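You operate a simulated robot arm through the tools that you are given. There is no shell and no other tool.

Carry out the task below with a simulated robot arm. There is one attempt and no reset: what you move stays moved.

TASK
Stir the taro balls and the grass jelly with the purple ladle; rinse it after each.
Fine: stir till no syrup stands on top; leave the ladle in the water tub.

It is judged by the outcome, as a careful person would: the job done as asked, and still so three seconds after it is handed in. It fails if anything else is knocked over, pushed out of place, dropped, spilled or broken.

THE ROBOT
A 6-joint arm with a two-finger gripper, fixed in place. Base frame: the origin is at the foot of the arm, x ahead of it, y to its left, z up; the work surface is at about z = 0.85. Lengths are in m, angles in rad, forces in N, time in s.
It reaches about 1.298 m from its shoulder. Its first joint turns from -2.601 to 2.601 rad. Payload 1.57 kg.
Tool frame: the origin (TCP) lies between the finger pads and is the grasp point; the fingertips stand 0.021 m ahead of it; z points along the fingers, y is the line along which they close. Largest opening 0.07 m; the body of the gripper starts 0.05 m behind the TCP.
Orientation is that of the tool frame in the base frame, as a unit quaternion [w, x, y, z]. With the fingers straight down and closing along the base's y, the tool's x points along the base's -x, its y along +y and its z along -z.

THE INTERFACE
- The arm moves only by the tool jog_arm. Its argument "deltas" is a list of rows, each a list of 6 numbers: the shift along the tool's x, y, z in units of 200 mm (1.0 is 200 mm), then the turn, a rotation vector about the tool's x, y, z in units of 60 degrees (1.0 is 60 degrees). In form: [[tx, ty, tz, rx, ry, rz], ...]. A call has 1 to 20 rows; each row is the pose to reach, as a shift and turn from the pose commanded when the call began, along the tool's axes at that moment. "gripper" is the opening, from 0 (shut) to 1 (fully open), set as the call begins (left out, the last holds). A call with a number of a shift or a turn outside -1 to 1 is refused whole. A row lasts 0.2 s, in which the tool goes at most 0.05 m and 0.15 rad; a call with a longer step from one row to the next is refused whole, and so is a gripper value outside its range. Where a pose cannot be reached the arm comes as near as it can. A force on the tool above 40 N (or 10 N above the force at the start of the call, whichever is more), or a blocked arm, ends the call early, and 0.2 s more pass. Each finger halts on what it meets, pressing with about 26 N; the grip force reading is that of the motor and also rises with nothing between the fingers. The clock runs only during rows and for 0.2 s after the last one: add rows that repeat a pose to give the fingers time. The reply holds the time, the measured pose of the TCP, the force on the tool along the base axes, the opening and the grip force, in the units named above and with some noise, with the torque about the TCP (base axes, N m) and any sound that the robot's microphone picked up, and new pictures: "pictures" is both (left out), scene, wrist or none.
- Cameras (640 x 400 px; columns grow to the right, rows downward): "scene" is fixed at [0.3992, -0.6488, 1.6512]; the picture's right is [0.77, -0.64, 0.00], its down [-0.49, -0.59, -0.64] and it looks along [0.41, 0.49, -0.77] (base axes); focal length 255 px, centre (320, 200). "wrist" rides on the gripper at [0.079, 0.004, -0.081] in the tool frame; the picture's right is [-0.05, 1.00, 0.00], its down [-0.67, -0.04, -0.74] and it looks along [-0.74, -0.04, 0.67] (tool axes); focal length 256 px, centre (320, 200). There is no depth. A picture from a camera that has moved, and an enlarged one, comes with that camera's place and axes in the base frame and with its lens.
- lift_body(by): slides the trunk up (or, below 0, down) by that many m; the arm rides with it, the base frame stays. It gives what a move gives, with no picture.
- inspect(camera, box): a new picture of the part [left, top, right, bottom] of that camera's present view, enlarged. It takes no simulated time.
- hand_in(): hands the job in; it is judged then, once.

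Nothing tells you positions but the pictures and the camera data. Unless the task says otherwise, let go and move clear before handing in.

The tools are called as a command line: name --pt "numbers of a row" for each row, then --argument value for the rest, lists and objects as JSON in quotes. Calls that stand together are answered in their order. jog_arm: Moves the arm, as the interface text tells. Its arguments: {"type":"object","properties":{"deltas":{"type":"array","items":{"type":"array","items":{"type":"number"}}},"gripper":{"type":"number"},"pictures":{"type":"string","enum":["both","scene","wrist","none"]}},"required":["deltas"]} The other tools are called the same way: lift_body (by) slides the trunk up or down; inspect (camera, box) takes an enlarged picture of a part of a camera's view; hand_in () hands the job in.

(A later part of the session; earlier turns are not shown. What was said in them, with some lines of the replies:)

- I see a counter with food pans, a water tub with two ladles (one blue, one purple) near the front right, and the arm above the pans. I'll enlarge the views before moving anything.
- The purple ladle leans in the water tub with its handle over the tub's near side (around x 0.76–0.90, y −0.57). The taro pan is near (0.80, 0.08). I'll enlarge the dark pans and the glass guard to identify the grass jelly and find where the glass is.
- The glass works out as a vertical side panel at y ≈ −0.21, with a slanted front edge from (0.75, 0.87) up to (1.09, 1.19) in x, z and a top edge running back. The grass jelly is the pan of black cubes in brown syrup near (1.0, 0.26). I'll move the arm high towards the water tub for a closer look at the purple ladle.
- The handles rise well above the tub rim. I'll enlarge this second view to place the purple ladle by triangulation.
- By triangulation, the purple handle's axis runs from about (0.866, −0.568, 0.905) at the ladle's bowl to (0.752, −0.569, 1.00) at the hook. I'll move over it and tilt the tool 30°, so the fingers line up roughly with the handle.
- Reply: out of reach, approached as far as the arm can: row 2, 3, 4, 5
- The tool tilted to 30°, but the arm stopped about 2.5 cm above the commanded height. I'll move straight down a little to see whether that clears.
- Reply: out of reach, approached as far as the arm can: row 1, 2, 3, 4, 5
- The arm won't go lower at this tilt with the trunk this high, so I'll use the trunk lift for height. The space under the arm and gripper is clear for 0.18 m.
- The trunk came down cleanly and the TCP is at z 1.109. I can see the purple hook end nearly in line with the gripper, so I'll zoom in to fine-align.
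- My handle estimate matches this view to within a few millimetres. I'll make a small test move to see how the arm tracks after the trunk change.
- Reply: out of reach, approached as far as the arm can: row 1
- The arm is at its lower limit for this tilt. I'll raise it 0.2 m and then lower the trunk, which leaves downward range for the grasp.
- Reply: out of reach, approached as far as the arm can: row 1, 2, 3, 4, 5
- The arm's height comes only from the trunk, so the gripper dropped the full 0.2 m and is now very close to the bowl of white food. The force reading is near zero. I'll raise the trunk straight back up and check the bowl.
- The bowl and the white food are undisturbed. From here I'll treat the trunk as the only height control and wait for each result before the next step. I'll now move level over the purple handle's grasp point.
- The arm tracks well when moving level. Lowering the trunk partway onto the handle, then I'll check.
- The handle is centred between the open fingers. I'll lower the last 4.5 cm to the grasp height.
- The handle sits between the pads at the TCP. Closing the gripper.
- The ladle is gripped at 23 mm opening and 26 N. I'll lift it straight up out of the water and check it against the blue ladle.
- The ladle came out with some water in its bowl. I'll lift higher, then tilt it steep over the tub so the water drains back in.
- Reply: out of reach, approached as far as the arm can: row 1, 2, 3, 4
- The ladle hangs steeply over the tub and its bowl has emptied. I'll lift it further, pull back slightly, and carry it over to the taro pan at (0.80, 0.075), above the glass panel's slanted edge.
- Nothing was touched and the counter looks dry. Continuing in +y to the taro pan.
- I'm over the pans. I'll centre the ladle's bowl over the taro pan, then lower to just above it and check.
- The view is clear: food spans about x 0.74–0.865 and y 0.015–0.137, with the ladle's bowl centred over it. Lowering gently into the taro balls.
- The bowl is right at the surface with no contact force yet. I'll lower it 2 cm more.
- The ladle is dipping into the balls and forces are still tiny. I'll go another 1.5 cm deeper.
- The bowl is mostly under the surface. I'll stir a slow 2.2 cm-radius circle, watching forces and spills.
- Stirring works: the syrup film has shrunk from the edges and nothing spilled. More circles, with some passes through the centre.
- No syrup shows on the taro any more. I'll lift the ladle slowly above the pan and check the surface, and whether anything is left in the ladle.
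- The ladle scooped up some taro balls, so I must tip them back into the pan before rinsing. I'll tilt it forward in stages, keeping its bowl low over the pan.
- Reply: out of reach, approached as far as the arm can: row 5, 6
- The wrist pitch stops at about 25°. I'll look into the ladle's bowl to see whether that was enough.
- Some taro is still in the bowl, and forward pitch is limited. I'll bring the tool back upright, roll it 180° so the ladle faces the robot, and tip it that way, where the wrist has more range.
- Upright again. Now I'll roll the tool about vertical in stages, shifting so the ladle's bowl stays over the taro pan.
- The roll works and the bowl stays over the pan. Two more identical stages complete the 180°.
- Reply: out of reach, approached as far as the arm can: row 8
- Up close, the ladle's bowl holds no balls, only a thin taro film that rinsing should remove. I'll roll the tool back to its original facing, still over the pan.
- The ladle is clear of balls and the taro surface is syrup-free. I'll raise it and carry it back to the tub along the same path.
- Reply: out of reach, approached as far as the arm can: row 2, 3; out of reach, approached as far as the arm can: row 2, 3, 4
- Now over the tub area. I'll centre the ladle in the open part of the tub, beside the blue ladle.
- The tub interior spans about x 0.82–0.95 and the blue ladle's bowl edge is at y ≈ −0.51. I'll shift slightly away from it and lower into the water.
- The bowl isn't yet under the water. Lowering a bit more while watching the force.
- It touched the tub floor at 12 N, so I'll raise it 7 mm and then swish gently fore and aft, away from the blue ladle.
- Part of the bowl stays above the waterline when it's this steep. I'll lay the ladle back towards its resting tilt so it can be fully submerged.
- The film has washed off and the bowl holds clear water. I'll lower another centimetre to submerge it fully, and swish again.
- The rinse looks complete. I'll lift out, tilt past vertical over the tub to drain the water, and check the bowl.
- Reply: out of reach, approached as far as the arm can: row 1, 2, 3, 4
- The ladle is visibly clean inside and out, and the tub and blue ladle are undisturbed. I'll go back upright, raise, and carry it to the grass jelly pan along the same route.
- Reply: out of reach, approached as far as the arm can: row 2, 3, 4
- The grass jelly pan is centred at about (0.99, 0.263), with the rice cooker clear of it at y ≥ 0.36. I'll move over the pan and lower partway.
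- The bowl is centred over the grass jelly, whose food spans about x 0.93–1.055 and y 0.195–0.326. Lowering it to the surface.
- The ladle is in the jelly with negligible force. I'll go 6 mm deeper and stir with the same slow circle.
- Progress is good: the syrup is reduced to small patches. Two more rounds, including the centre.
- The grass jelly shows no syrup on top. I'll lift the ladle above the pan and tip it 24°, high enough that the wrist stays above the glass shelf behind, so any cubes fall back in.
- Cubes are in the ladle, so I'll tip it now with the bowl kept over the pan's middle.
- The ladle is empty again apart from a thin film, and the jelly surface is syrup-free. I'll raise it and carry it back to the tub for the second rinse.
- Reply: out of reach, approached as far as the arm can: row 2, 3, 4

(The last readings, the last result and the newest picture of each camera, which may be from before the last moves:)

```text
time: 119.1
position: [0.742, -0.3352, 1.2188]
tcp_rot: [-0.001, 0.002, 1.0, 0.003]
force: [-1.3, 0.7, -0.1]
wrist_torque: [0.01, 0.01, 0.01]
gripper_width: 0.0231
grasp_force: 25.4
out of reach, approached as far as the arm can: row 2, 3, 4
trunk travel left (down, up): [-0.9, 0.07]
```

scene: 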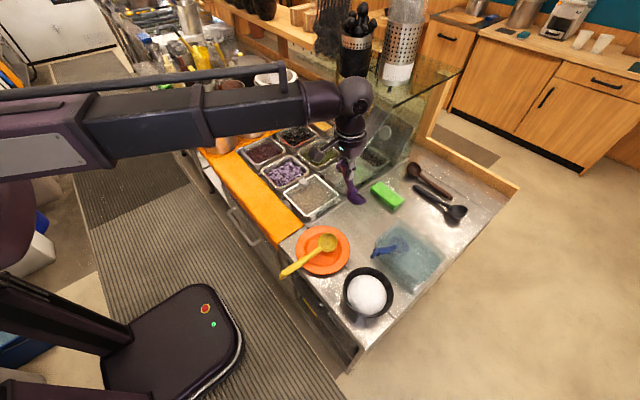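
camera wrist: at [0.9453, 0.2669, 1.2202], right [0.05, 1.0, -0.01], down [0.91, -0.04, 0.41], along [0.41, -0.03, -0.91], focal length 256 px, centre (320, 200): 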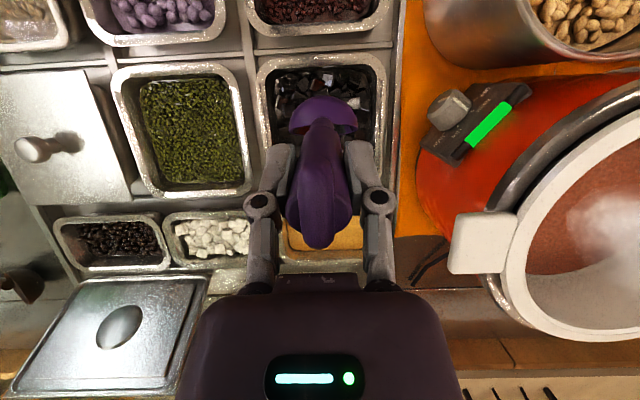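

jog_arm --pt "-0.15 -0.15 0 0 0 0" --pt "-0.3 -0.3 0 0 0 0" --pt "-0.45 -0.48 0 0 0 0" --pt "-0.45 -0.72 0 0 0 0" --pt "-0.45 -0.96 0 0 0 0" --pt "-0.45 -1 0 0 0 0" --pictures "none"

jog_arm --pt "0 -0.07 0 0 0 0" --pt "0 -0.135 0 0 0 0" --pt "0 -0.135 0 0 0 0" --pictures "none"

lift_body --by -0.08

inspect --camera "wrist" --box '[160, 0, 480, 200]'

inspect --camera "scene" --box '[370, 190, 490, 290]'

```text
time: 120.5
position: [0.8308, -0.5364, 1.2195]
tcp_rot: [-0.001, 0.002, 1.0, 0.003]
force: [-1.0, -0.4, -1.5]
wrist_torque: [0.02, 0.02, 0.02]
gripper_width: 0.0233
grasp_force: 25.5
trunk travel left (down, up): [-0.9, 0.07]
```

```text
time: 121.3
position: [0.831, -0.5639, 1.2187]
tcp_rot: [-0.001, 0.002, 1.0, 0.003]
force: [0.4, -0.8, 0.6]
wrist_torque: [-0.04, 0.04, -0.01]
gripper_width: 0.0234
grasp_force: 25.9
trunk travel left (down, up): [-0.9, 0.07]
```

```text
time: 122.5
position: [0.831, -0.5627, 1.138]
tcp_rot: [0.0, 0.002, 1.0, 0.004]
force: [0.5, -0.5, 0.4]
wrist_torque: [0.01, 0.0, 0.02]
gripper_width: 0.0234
grasp_force: 26.3
trunk travel left (down, up): [-0.82, 0.15]
```

```text
2.00 times, centred on (320, 100) of wrist
camera zoom: at [0.752, -0.5588, 1.2208], right [0.06, 1.0, 0.01], down [0.67, -0.04, 0.74], along [0.74, -0.04, -0.67], focal length 512 px, centre (320, 400)
```

zoom: 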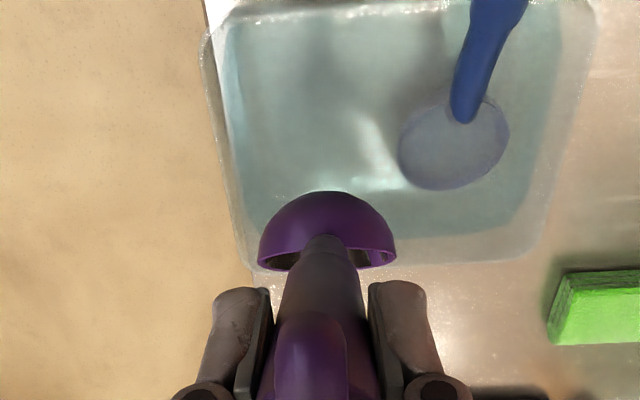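

```text
4.00 times, centred on (430, 240) of scene
camera zoom: at [0.3992, -0.6488, 1.6512], right [0.77, -0.64, 0.0], down [-0.49, -0.59, -0.64], along [0.41, 0.49, -0.77], focal length 1020 px, centre (-120, 40)
```

zoom: 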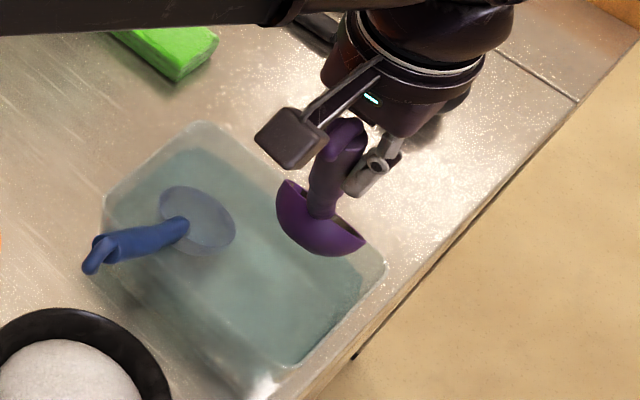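

Position matches the first rinse. I'll lower into the water to the same depth, stopping just short of the floor, and swish.

lift_body --by -0.101

jog_arm --pt "-0.04 0 0 0 0 0" --pt "-0.08 0 0 0 0 0" --pt "-0.04 0 0 0 0 0" --pt "0 0 0 0 0 0" --pt "0.05 0 0 0 0 0" --pt "0.1 0 0 0 0 0" --pt "0.05 0 0 0 0 0" --pt "0 0 0 0 0 0" --pt "-0.04 0 0 0 0 0" --pt "-0.08 0 0 0 0 0" --pt "-0.04 0 0 0 0 0" --pt "0 0 0 0 0 0" --pt "0.05 0 0 0 0 0" --pt "0.1 0 0 0 0 0" --pt "0.05 0 0 0 0 0" --pt "0 0 0 0 0 0" --pictures "none"

jog_arm --pt "0.068 0 -0.005 0 -0.1 0" --pt "0.136 0 -0.02 0 -0.2 0" --pt "0.204 0 -0.045 0 -0.3 0" --pt "0.272 0 -0.08 0 -0.4 0" --pt "0.34 0 -0.125 0 -0.5 0" --pt "0.34 0 -0.125 0 -0.5 0" --pictures "none"

inspect --camera "scene" --box '[370, 210, 470, 290]'

```text
time: 123.8
position: [0.8312, -0.5635, 1.038]
tcp_rot: [0.0, 0.002, 1.0, 0.004]
force: [-0.9, -0.3, -0.4]
wrist_torque: [0.05, 0.03, -0.02]
gripper_width: 0.0231
grasp_force: 25.7
trunk travel left (down, up): [-0.719, 0.251]
```

```text
time: 127.2
position: [0.8314, -0.5628, 1.038]
tcp_rot: [-0.001, 0.001, 1.0, 0.003]
force: [-0.7, 0.0, -0.6]
wrist_torque: [0.0, 0.04, 0.04]
gripper_width: 0.0232
grasp_force: 25.8
trunk travel left (down, up): [-0.719, 0.251]
```

```text
time: 128.6
position: [0.7616, -0.5635, 1.0628]
tcp_rot: [0.258, 0.002, 0.966, 0.004]
force: [-0.5, -0.3, -0.7]
wrist_torque: [-0.03, 0.05, -0.01]
gripper_width: 0.0229
grasp_force: 26.1
trunk travel left (down, up): [-0.719, 0.251]
```

```text
5.00 times, centred on (420, 250) of scene
camera zoom: at [0.3992, -0.6488, 1.6512], right [0.77, -0.64, 0.0], down [-0.49, -0.59, -0.64], along [0.41, 0.49, -0.77], focal length 1275 px, centre (-180, -50)
```

zoom: 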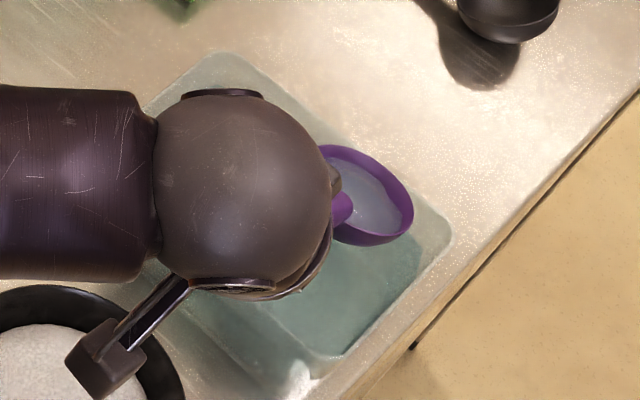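

lift_body --by -0.068

jog_arm --pt "-0.043 0 0.025 0 0 0" --pt "-0.065 0 0.0375 0 0 0" --pt "-0.043 0 0.025 0 0 0" --pt "0 0 0 0 0 0" --pt "0.043 0 -0.025 0 0 0" --pt "0.065 0 -0.0375 0 0 0" --pt "0.043 0 -0.025 0 0 0" --pt "0 0 0 0 0 0" --pt "-0.043 0 0.025 0 0 0" --pt "-0.065 0 0.0375 0 0 0" --pt "-0.043 0 0.025 0 0 0" --pt "0 0 0 0 0 0" --pt "0.043 0 -0.025 0 0 0" --pt "0.065 0 -0.0375 0 0 0" --pt "0.043 0 -0.025 0 0 0" --pt "0 0 0 0 0 0" --pictures "none"

inspect --camera "scene" --box '[370, 210, 470, 290]'

inspect --camera "wrist" --box '[160, 0, 560, 250]'

```text
time: 129.7
position: [0.7635, -0.5618, 0.9955]
tcp_rot: [0.258, 0.002, 0.966, 0.004]
force: [-0.4, 0.6, -0.8]
wrist_torque: [-0.01, 0.11, 0.02]
gripper_width: 0.0232
grasp_force: 26.2
trunk travel left (down, up): [-0.651, 0.319]
```

```text
time: 133.1
position: [0.7623, -0.5633, 0.9951]
tcp_rot: [0.259, 0.003, 0.966, 0.003]
force: [-1.9, 0.5, -0.6]
wrist_torque: [0.0, 0.09, 0.02]
gripper_width: 0.0229
grasp_force: 25.8
trunk travel left (down, up): [-0.651, 0.319]
```

```text
5.00 times, centred on (420, 250) of scene
camera zoom: at [0.3992, -0.6488, 1.6512], right [0.77, -0.64, 0.0], down [-0.49, -0.59, -0.64], along [0.41, 0.49, -0.77], focal length 1275 px, centre (-180, -50)
```

zoom: 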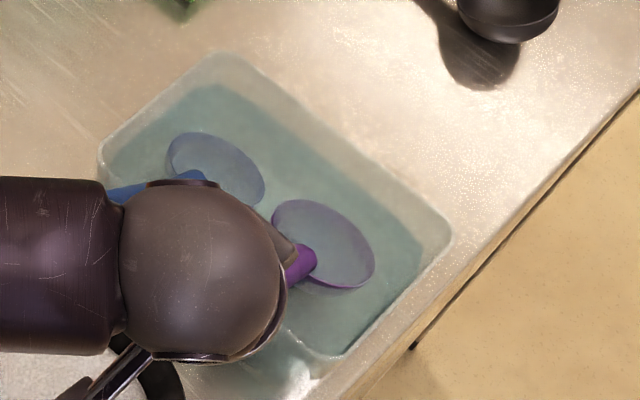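

```text
1.60 times, centred on (360, 125) of wrist
camera zoom: at [0.654, -0.558, 1.0259], right [0.05, 1.0, 0.03], down [0.21, -0.04, 0.98], along [0.98, -0.04, -0.21], focal length 410 px, centre (256, 320)
```

zoom: 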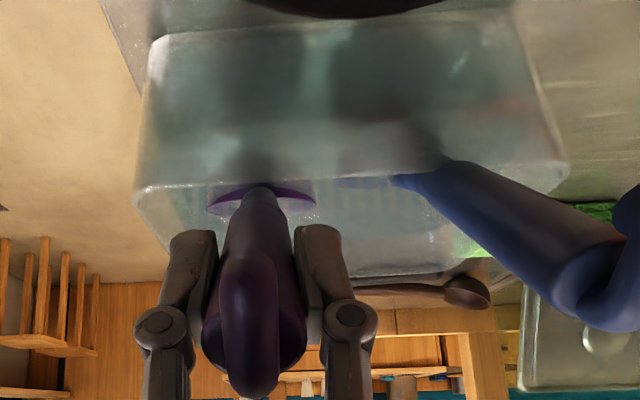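

inspect --camera "scene" --box '[405, 238, 445, 268]'

lift_body --by 0.068

inspect --camera "scene" --box '[410, 230, 450, 262]'

```text
13.33 times, centred on (425, 253) of scene
camera zoom: at [0.3992, -0.6488, 1.6512], right [0.77, -0.64, 0.0], down [-0.49, -0.59, -0.64], along [0.41, 0.49, -0.77], focal length 3399 px, centre (-1080, -507)
```

zoom: 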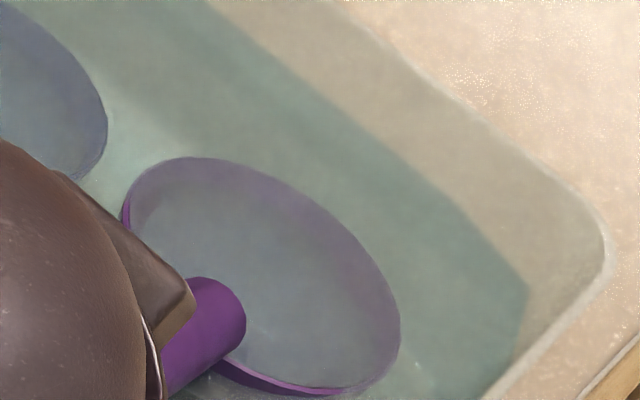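

```text
time: 134.2
position: [0.7628, -0.5628, 1.0624]
tcp_rot: [0.258, 0.002, 0.966, 0.003]
force: [-0.2, -0.4, -1.8]
wrist_torque: [-0.01, 0.09, 0.03]
gripper_width: 0.0233
grasp_force: 26.3
trunk travel left (down, up): [-0.719, 0.251]
```

```text
12.50 times, centred on (430, 246) of scene
camera zoom: at [0.3992, -0.6488, 1.6512], right [0.77, -0.64, 0.0], down [-0.49, -0.59, -0.64], along [0.41, 0.49, -0.77], focal length 3187 px, centre (-1055, -375)
```

zoom: 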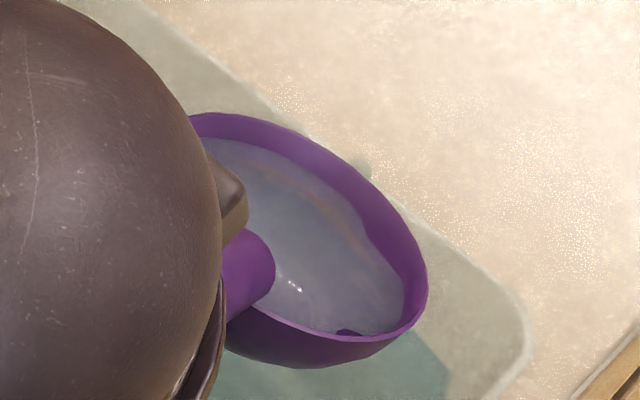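

The rinse is clean, with only clear water in the bowl. Now I'll set the ladle down in the tub where it first rested, lowering until light contact.

lift_body --by -0.074

lift_body --by -0.004

inspect --camera "wrist" --box '[160, 0, 560, 250]'

```text
time: 135.3
position: [0.7629, -0.5639, 0.9889]
tcp_rot: [0.258, 0.002, 0.966, 0.004]
force: [-0.1, 0.6, -0.3]
wrist_torque: [0.0, 0.09, -0.04]
gripper_width: 0.0232
grasp_force: 25.8
trunk travel left (down, up): [-0.645, 0.325]
```

```text
time: 135.8
position: [0.7631, -0.564, 0.9834]
tcp_rot: [0.259, 0.002, 0.966, 0.004]
force: [-0.1, 0.1, -0.9]
wrist_torque: [0.0, 0.11, 0.01]
gripper_width: 0.0233
grasp_force: 25.4
trunk travel left (down, up): [-0.641, 0.329]
```

```text
1.60 times, centred on (360, 125) of wrist
camera zoom: at [0.6539, -0.5578, 1.016], right [0.05, 1.0, 0.03], down [0.21, -0.04, 0.98], along [0.98, -0.04, -0.21], focal length 410 px, centre (256, 320)
```

zoom: 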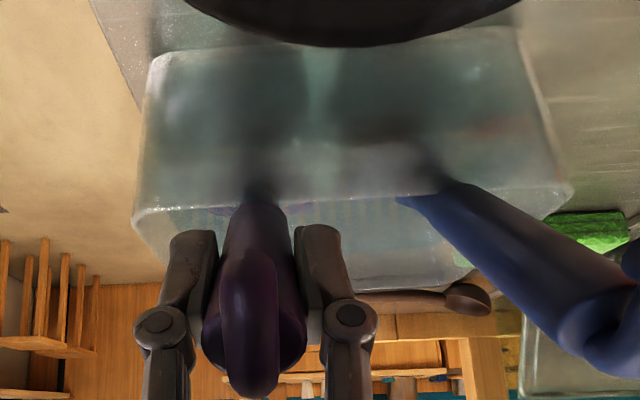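

lift_body --by -0.004

```text
time: 136.3
position: [0.7638, -0.5625, 0.9816]
tcp_rot: [0.259, 0.004, 0.966, 0.002]
force: [6.1, -1.3, 8.9]
wrist_torque: [-0.07, -0.71, -0.06]
gripper_width: 0.0232
grasp_force: 25.8
trunk travel left (down, up): [-0.637, 0.333]
```

The handle is pressing on the near rim at about 9 N, because it sits roughly 7 mm further out than originally. I'll ease up, shift it forward, and set it down again gently.

lift_body --by 0.006

jog_arm --pt "-0.034 0 0.02 0 0 0" --pt "-0.034 0 0.02 0 0 0" --pictures "none"

lift_body --by -0.005

```text
time: 136.9
position: [0.7626, -0.5623, 0.9872]
tcp_rot: [0.257, 0.002, 0.966, 0.003]
force: [0.5, -0.2, -0.9]
wrist_torque: [0.02, 0.09, -0.01]
gripper_width: 0.023
grasp_force: 26.0
trunk travel left (down, up): [-0.643, 0.327]
```

```text
time: 137.5
position: [0.7701, -0.5629, 0.9869]
tcp_rot: [0.258, 0.002, 0.966, 0.003]
force: [-0.9, -0.1, -1.5]
wrist_torque: [-0.02, 0.07, 0.04]
gripper_width: 0.0231
grasp_force: 26.0
trunk travel left (down, up): [-0.643, 0.327]
```

```text
time: 138.0
position: [0.7717, -0.5628, 0.9828]
tcp_rot: [0.258, 0.002, 0.966, 0.003]
force: [3.3, -1.1, 1.9]
wrist_torque: [-0.09, -0.22, -0.03]
gripper_width: 0.0233
grasp_force: 25.9
trunk travel left (down, up): [-0.638, 0.332]
```

Contact is now light, about 3 N, at essentially the original pose. Opening the gripper.

jog_arm --pt "0 0 0 0 0 0" --pt "0 0 0 0 0 0" --pt "0 0 0 0 0 0" --pt "0 0 0 0 0 0" --pt "0 0 0 0 0 0" --gripper 0.85 --pictures "both"

inspect --camera "wrist" --box '[160, 0, 560, 250]'

inspect --camera "scene" --box '[370, 210, 470, 290]'

```text
time: 139.2
position: [0.7699, -0.5635, 0.9826]
tcp_rot: [0.258, 0.002, 0.966, 0.004]
force: [0.4, 0.4, 0.3]
wrist_torque: [-0.01, 0.03, -0.03]
gripper_width: 0.0595
grasp_force: 0.1
trunk travel left (down, up): [-0.638, 0.332]
camera wrist: at [0.6616, -0.5579, 1.013], right [0.05, 1.0, 0.03], down [0.21, -0.04, 0.98], along [0.98, -0.04, -0.21], focal length 256 px, centre (320, 200)
```

scene: 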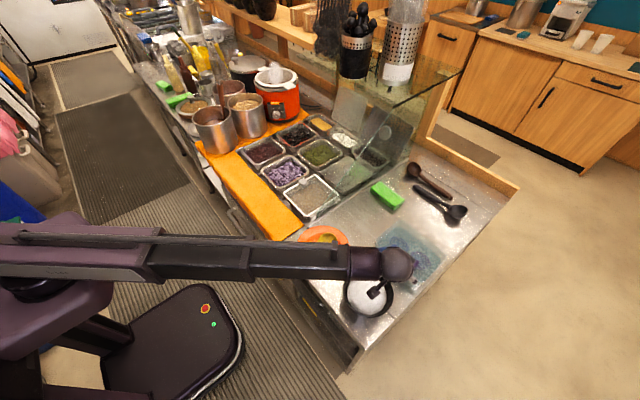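
wrist: 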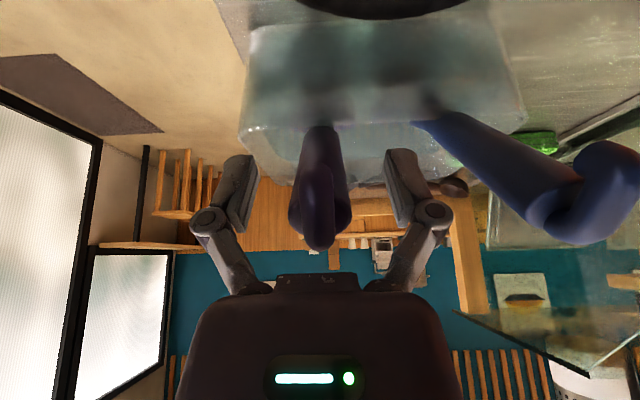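

```text
1.60 times, centred on (360, 125) of wrist
camera zoom: at [0.6616, -0.5579, 1.013], right [0.05, 1.0, 0.03], down [0.21, -0.04, 0.98], along [0.98, -0.04, -0.21], focal length 410 px, centre (256, 320)
```

zoom: 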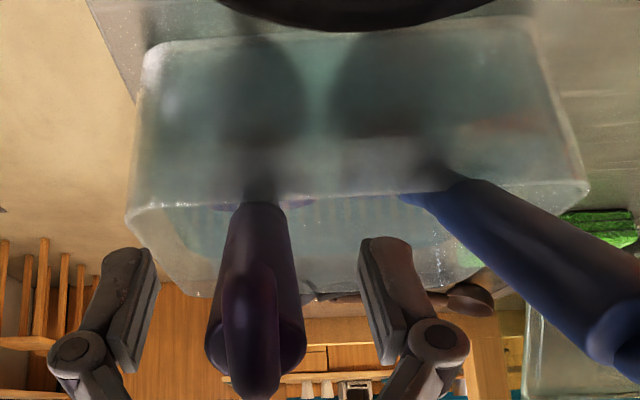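

```text
5.00 times, centred on (420, 250) of scene
camera zoom: at [0.3992, -0.6488, 1.6512], right [0.77, -0.64, 0.0], down [-0.49, -0.59, -0.64], along [0.41, 0.49, -0.77], focal length 1275 px, centre (-180, -50)
```

zoom: 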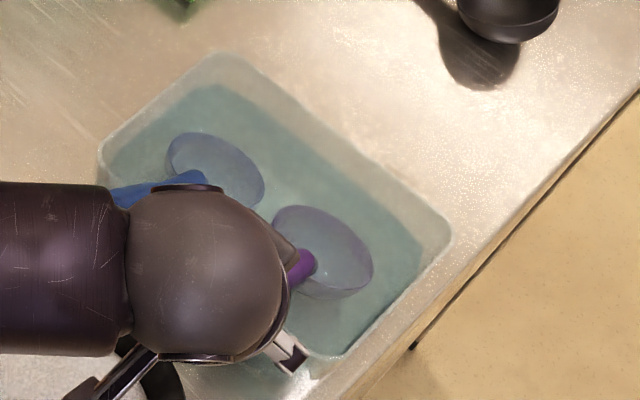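

The ladle rests free in the tub with clearance on both sides of the fingers. I'll raise straight up, clear of it.

lift_body --by 0.22

jog_arm --pt "0 0.2 0 0 0 0" --pt "0 0.4 0 0 0 0" --pt "0 0.6 0 0 0 0" --pt "0 0.8 0 0 0 0" --pt "0 1 0 0 0 0" --pictures "both"

```text
time: 141.6
position: [0.7704, -0.5635, 1.202]
tcp_rot: [0.258, 0.002, 0.966, 0.004]
force: [-0.8, 0.1, -0.5]
wrist_torque: [0.0, 0.01, 0.03]
gripper_width: 0.0594
grasp_force: 0.0
trunk travel left (down, up): [-0.858, 0.112]
```

```text
time: 142.8
position: [0.7702, -0.3612, 1.2031]
tcp_rot: [0.259, 0.003, 0.966, 0.002]
force: [-0.4, -0.5, 0.2]
wrist_torque: [-0.05, 0.01, -0.02]
gripper_width: 0.0593
grasp_force: 0.1
trunk travel left (down, up): [-0.858, 0.112]
camera wrist: at [0.6616, -0.3557, 1.2333], right [0.05, 1.0, 0.03], down [0.2, -0.04, 0.98], along [0.98, -0.04, -0.21], focal length 256 px, centre (320, 200)
```

scene: 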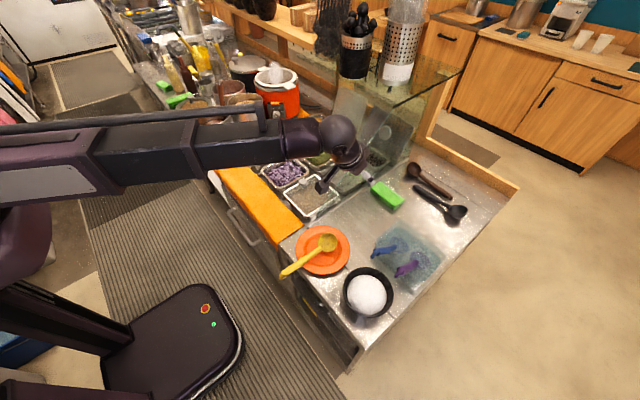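
wrist: 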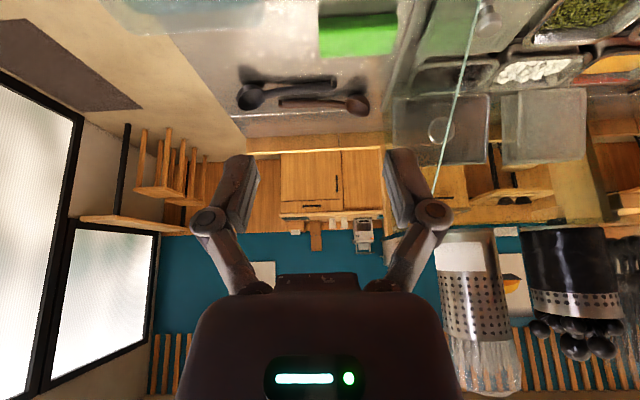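

The ladle sits in the tub as it was at the start. I'll check the tub, counter and pans before handing in.

inspect --camera "scene" --box '[350, 210, 470, 290]'

inspect --camera "scene" --box '[260, 160, 540, 335]'

jog_arm --pt "0.21 0 -0.12 0 0 0" --pt "0.42 -0.05 -0.24 0 0 0" --pt "0.63 -0.1 -0.36 0 0 0" --pt "0.8 -0.2 -0.46 0 0 0" --pt "0.8 -0.4 -0.46 0 0 0" --pt "0.8 -0.5 -0.46 0 0 0" --pictures "scene"

inspect --camera "scene" --box '[220, 90, 400, 225]'

```text
5.00 times, centred on (410, 250) of scene
camera zoom: at [0.3992, -0.6488, 1.6512], right [0.77, -0.64, 0.0], down [-0.49, -0.59, -0.64], along [0.41, 0.49, -0.77], focal length 1275 px, centre (-130, -50)
```

zoom: 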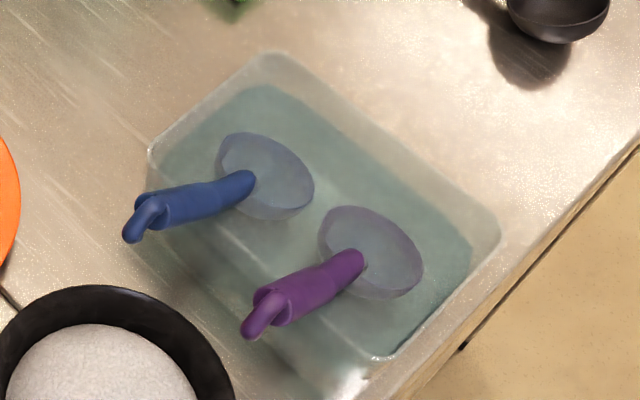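

```text
2.29 times, centred on (400, 248) of scene
camera zoom: at [0.3992, -0.6488, 1.6512], right [0.77, -0.64, 0.0], down [-0.49, -0.59, -0.64], along [0.41, 0.49, -0.77], focal length 583 px, centre (137, 91)
```

zoom: 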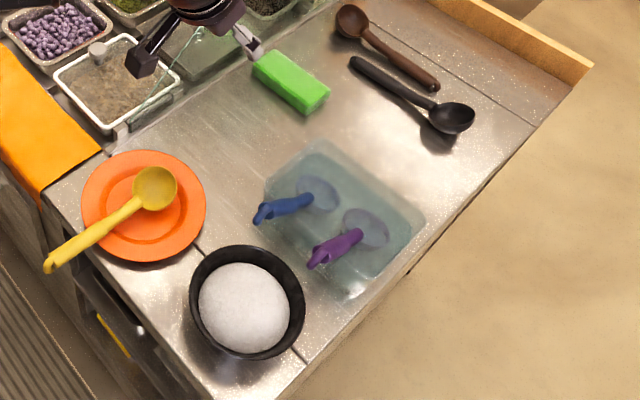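

```text
time: 144.2
position: [0.5859, -0.4634, 1.202]
tcp_rot: [0.258, 0.003, 0.966, 0.003]
force: [0.5, -0.9, -0.1]
wrist_torque: [-0.01, -0.02, -0.01]
gripper_width: 0.0597
grasp_force: 0.0
trunk travel left (down, up): [-0.858, 0.112]
```

scene: 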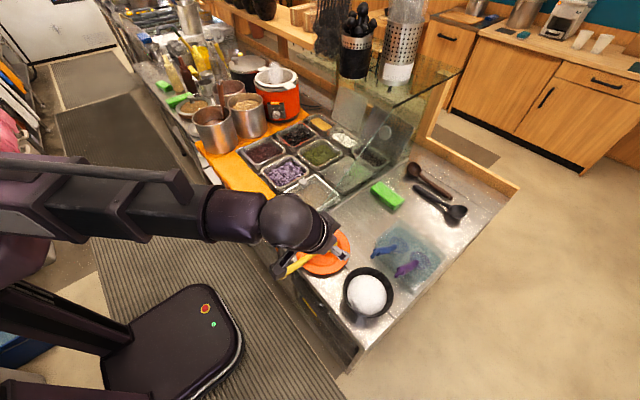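

```text
2.96 times, centred on (310, 158) of scene
camera zoom: at [0.3992, -0.6488, 1.6512], right [0.77, -0.64, 0.0], down [-0.49, -0.59, -0.64], along [0.41, 0.49, -0.77], focal length 755 px, centre (350, 326)
```

zoom: 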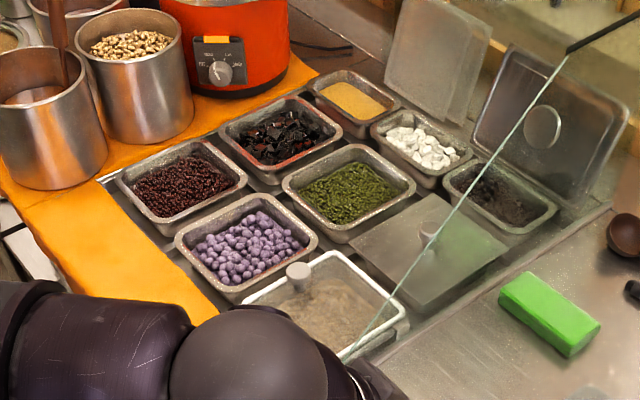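

Both pans are syrup-free and nothing is displaced. The rice cooker's light looks different, so I'll zoom in on it.

inspect --camera "scene" --box '[255, 85, 305, 125]'

inspect --camera "scene" --box '[265, 120, 325, 195]'

```text
10.00 times, centred on (280, 105) of scene
camera zoom: at [0.3992, -0.6488, 1.6512], right [0.77, -0.64, 0.0], down [-0.49, -0.59, -0.64], along [0.41, 0.49, -0.77], focal length 2550 px, centre (720, 1150)
```

zoom: 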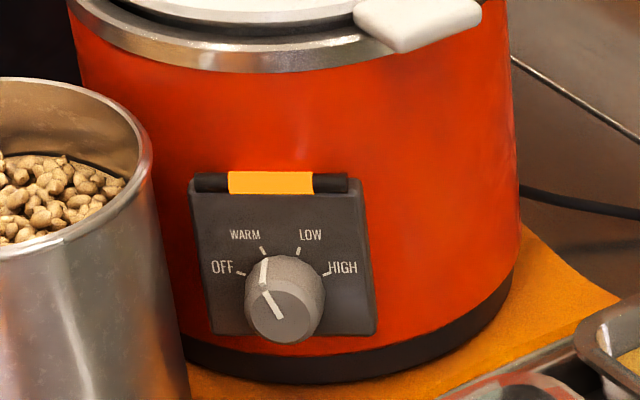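

```text
5.33 times, centred on (295, 158) of scene
camera zoom: at [0.3992, -0.6488, 1.6512], right [0.77, -0.64, 0.0], down [-0.49, -0.59, -0.64], along [0.41, 0.49, -0.77], focal length 1360 px, centre (453, 427)
```

zoom: 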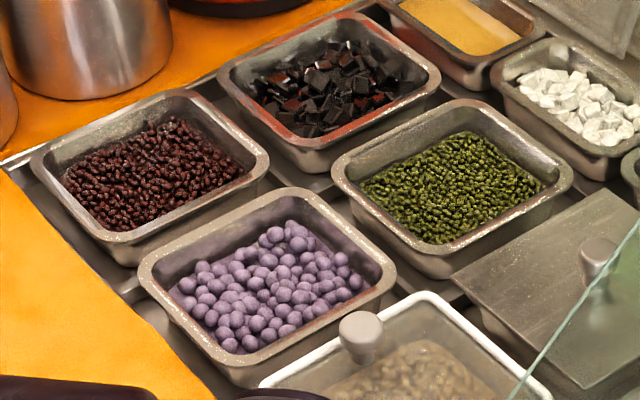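

The cooker's knob is unchanged, at the same setting as before; only its lamp went from green to amber, and the arm never touched it. Both pans are stirred with no syrup on top, the rinsed purple ladle is back in the tub, the gripper is clear and nothing was spilled. Handing in.

hand_in

```text
The job is handed in.
```

The taro balls and the grass jelly are both stirred until no syrup shows on top, and the job is handed in.

- **Rinsing:** I rinsed the purple ladle in the water tub after each pan. It looked clean both times, and it now rests in the tub about where it started.
- **Scooped food:** The ladle picked up some taro balls and later some jelly cubes. I tipped both back into their own pans before rinsing.
- **Near miss:** Early on I lowered the gripper too far, very close to the bowl of white food. The force reading stayed near zero, and the bowl and its contents looked undisturbed.
- **Surroundings:** I saw nothing spilled or moved. The rice cooker's light changed from green to amber while I worked. I saw no contact with it, and its knob is where it was.
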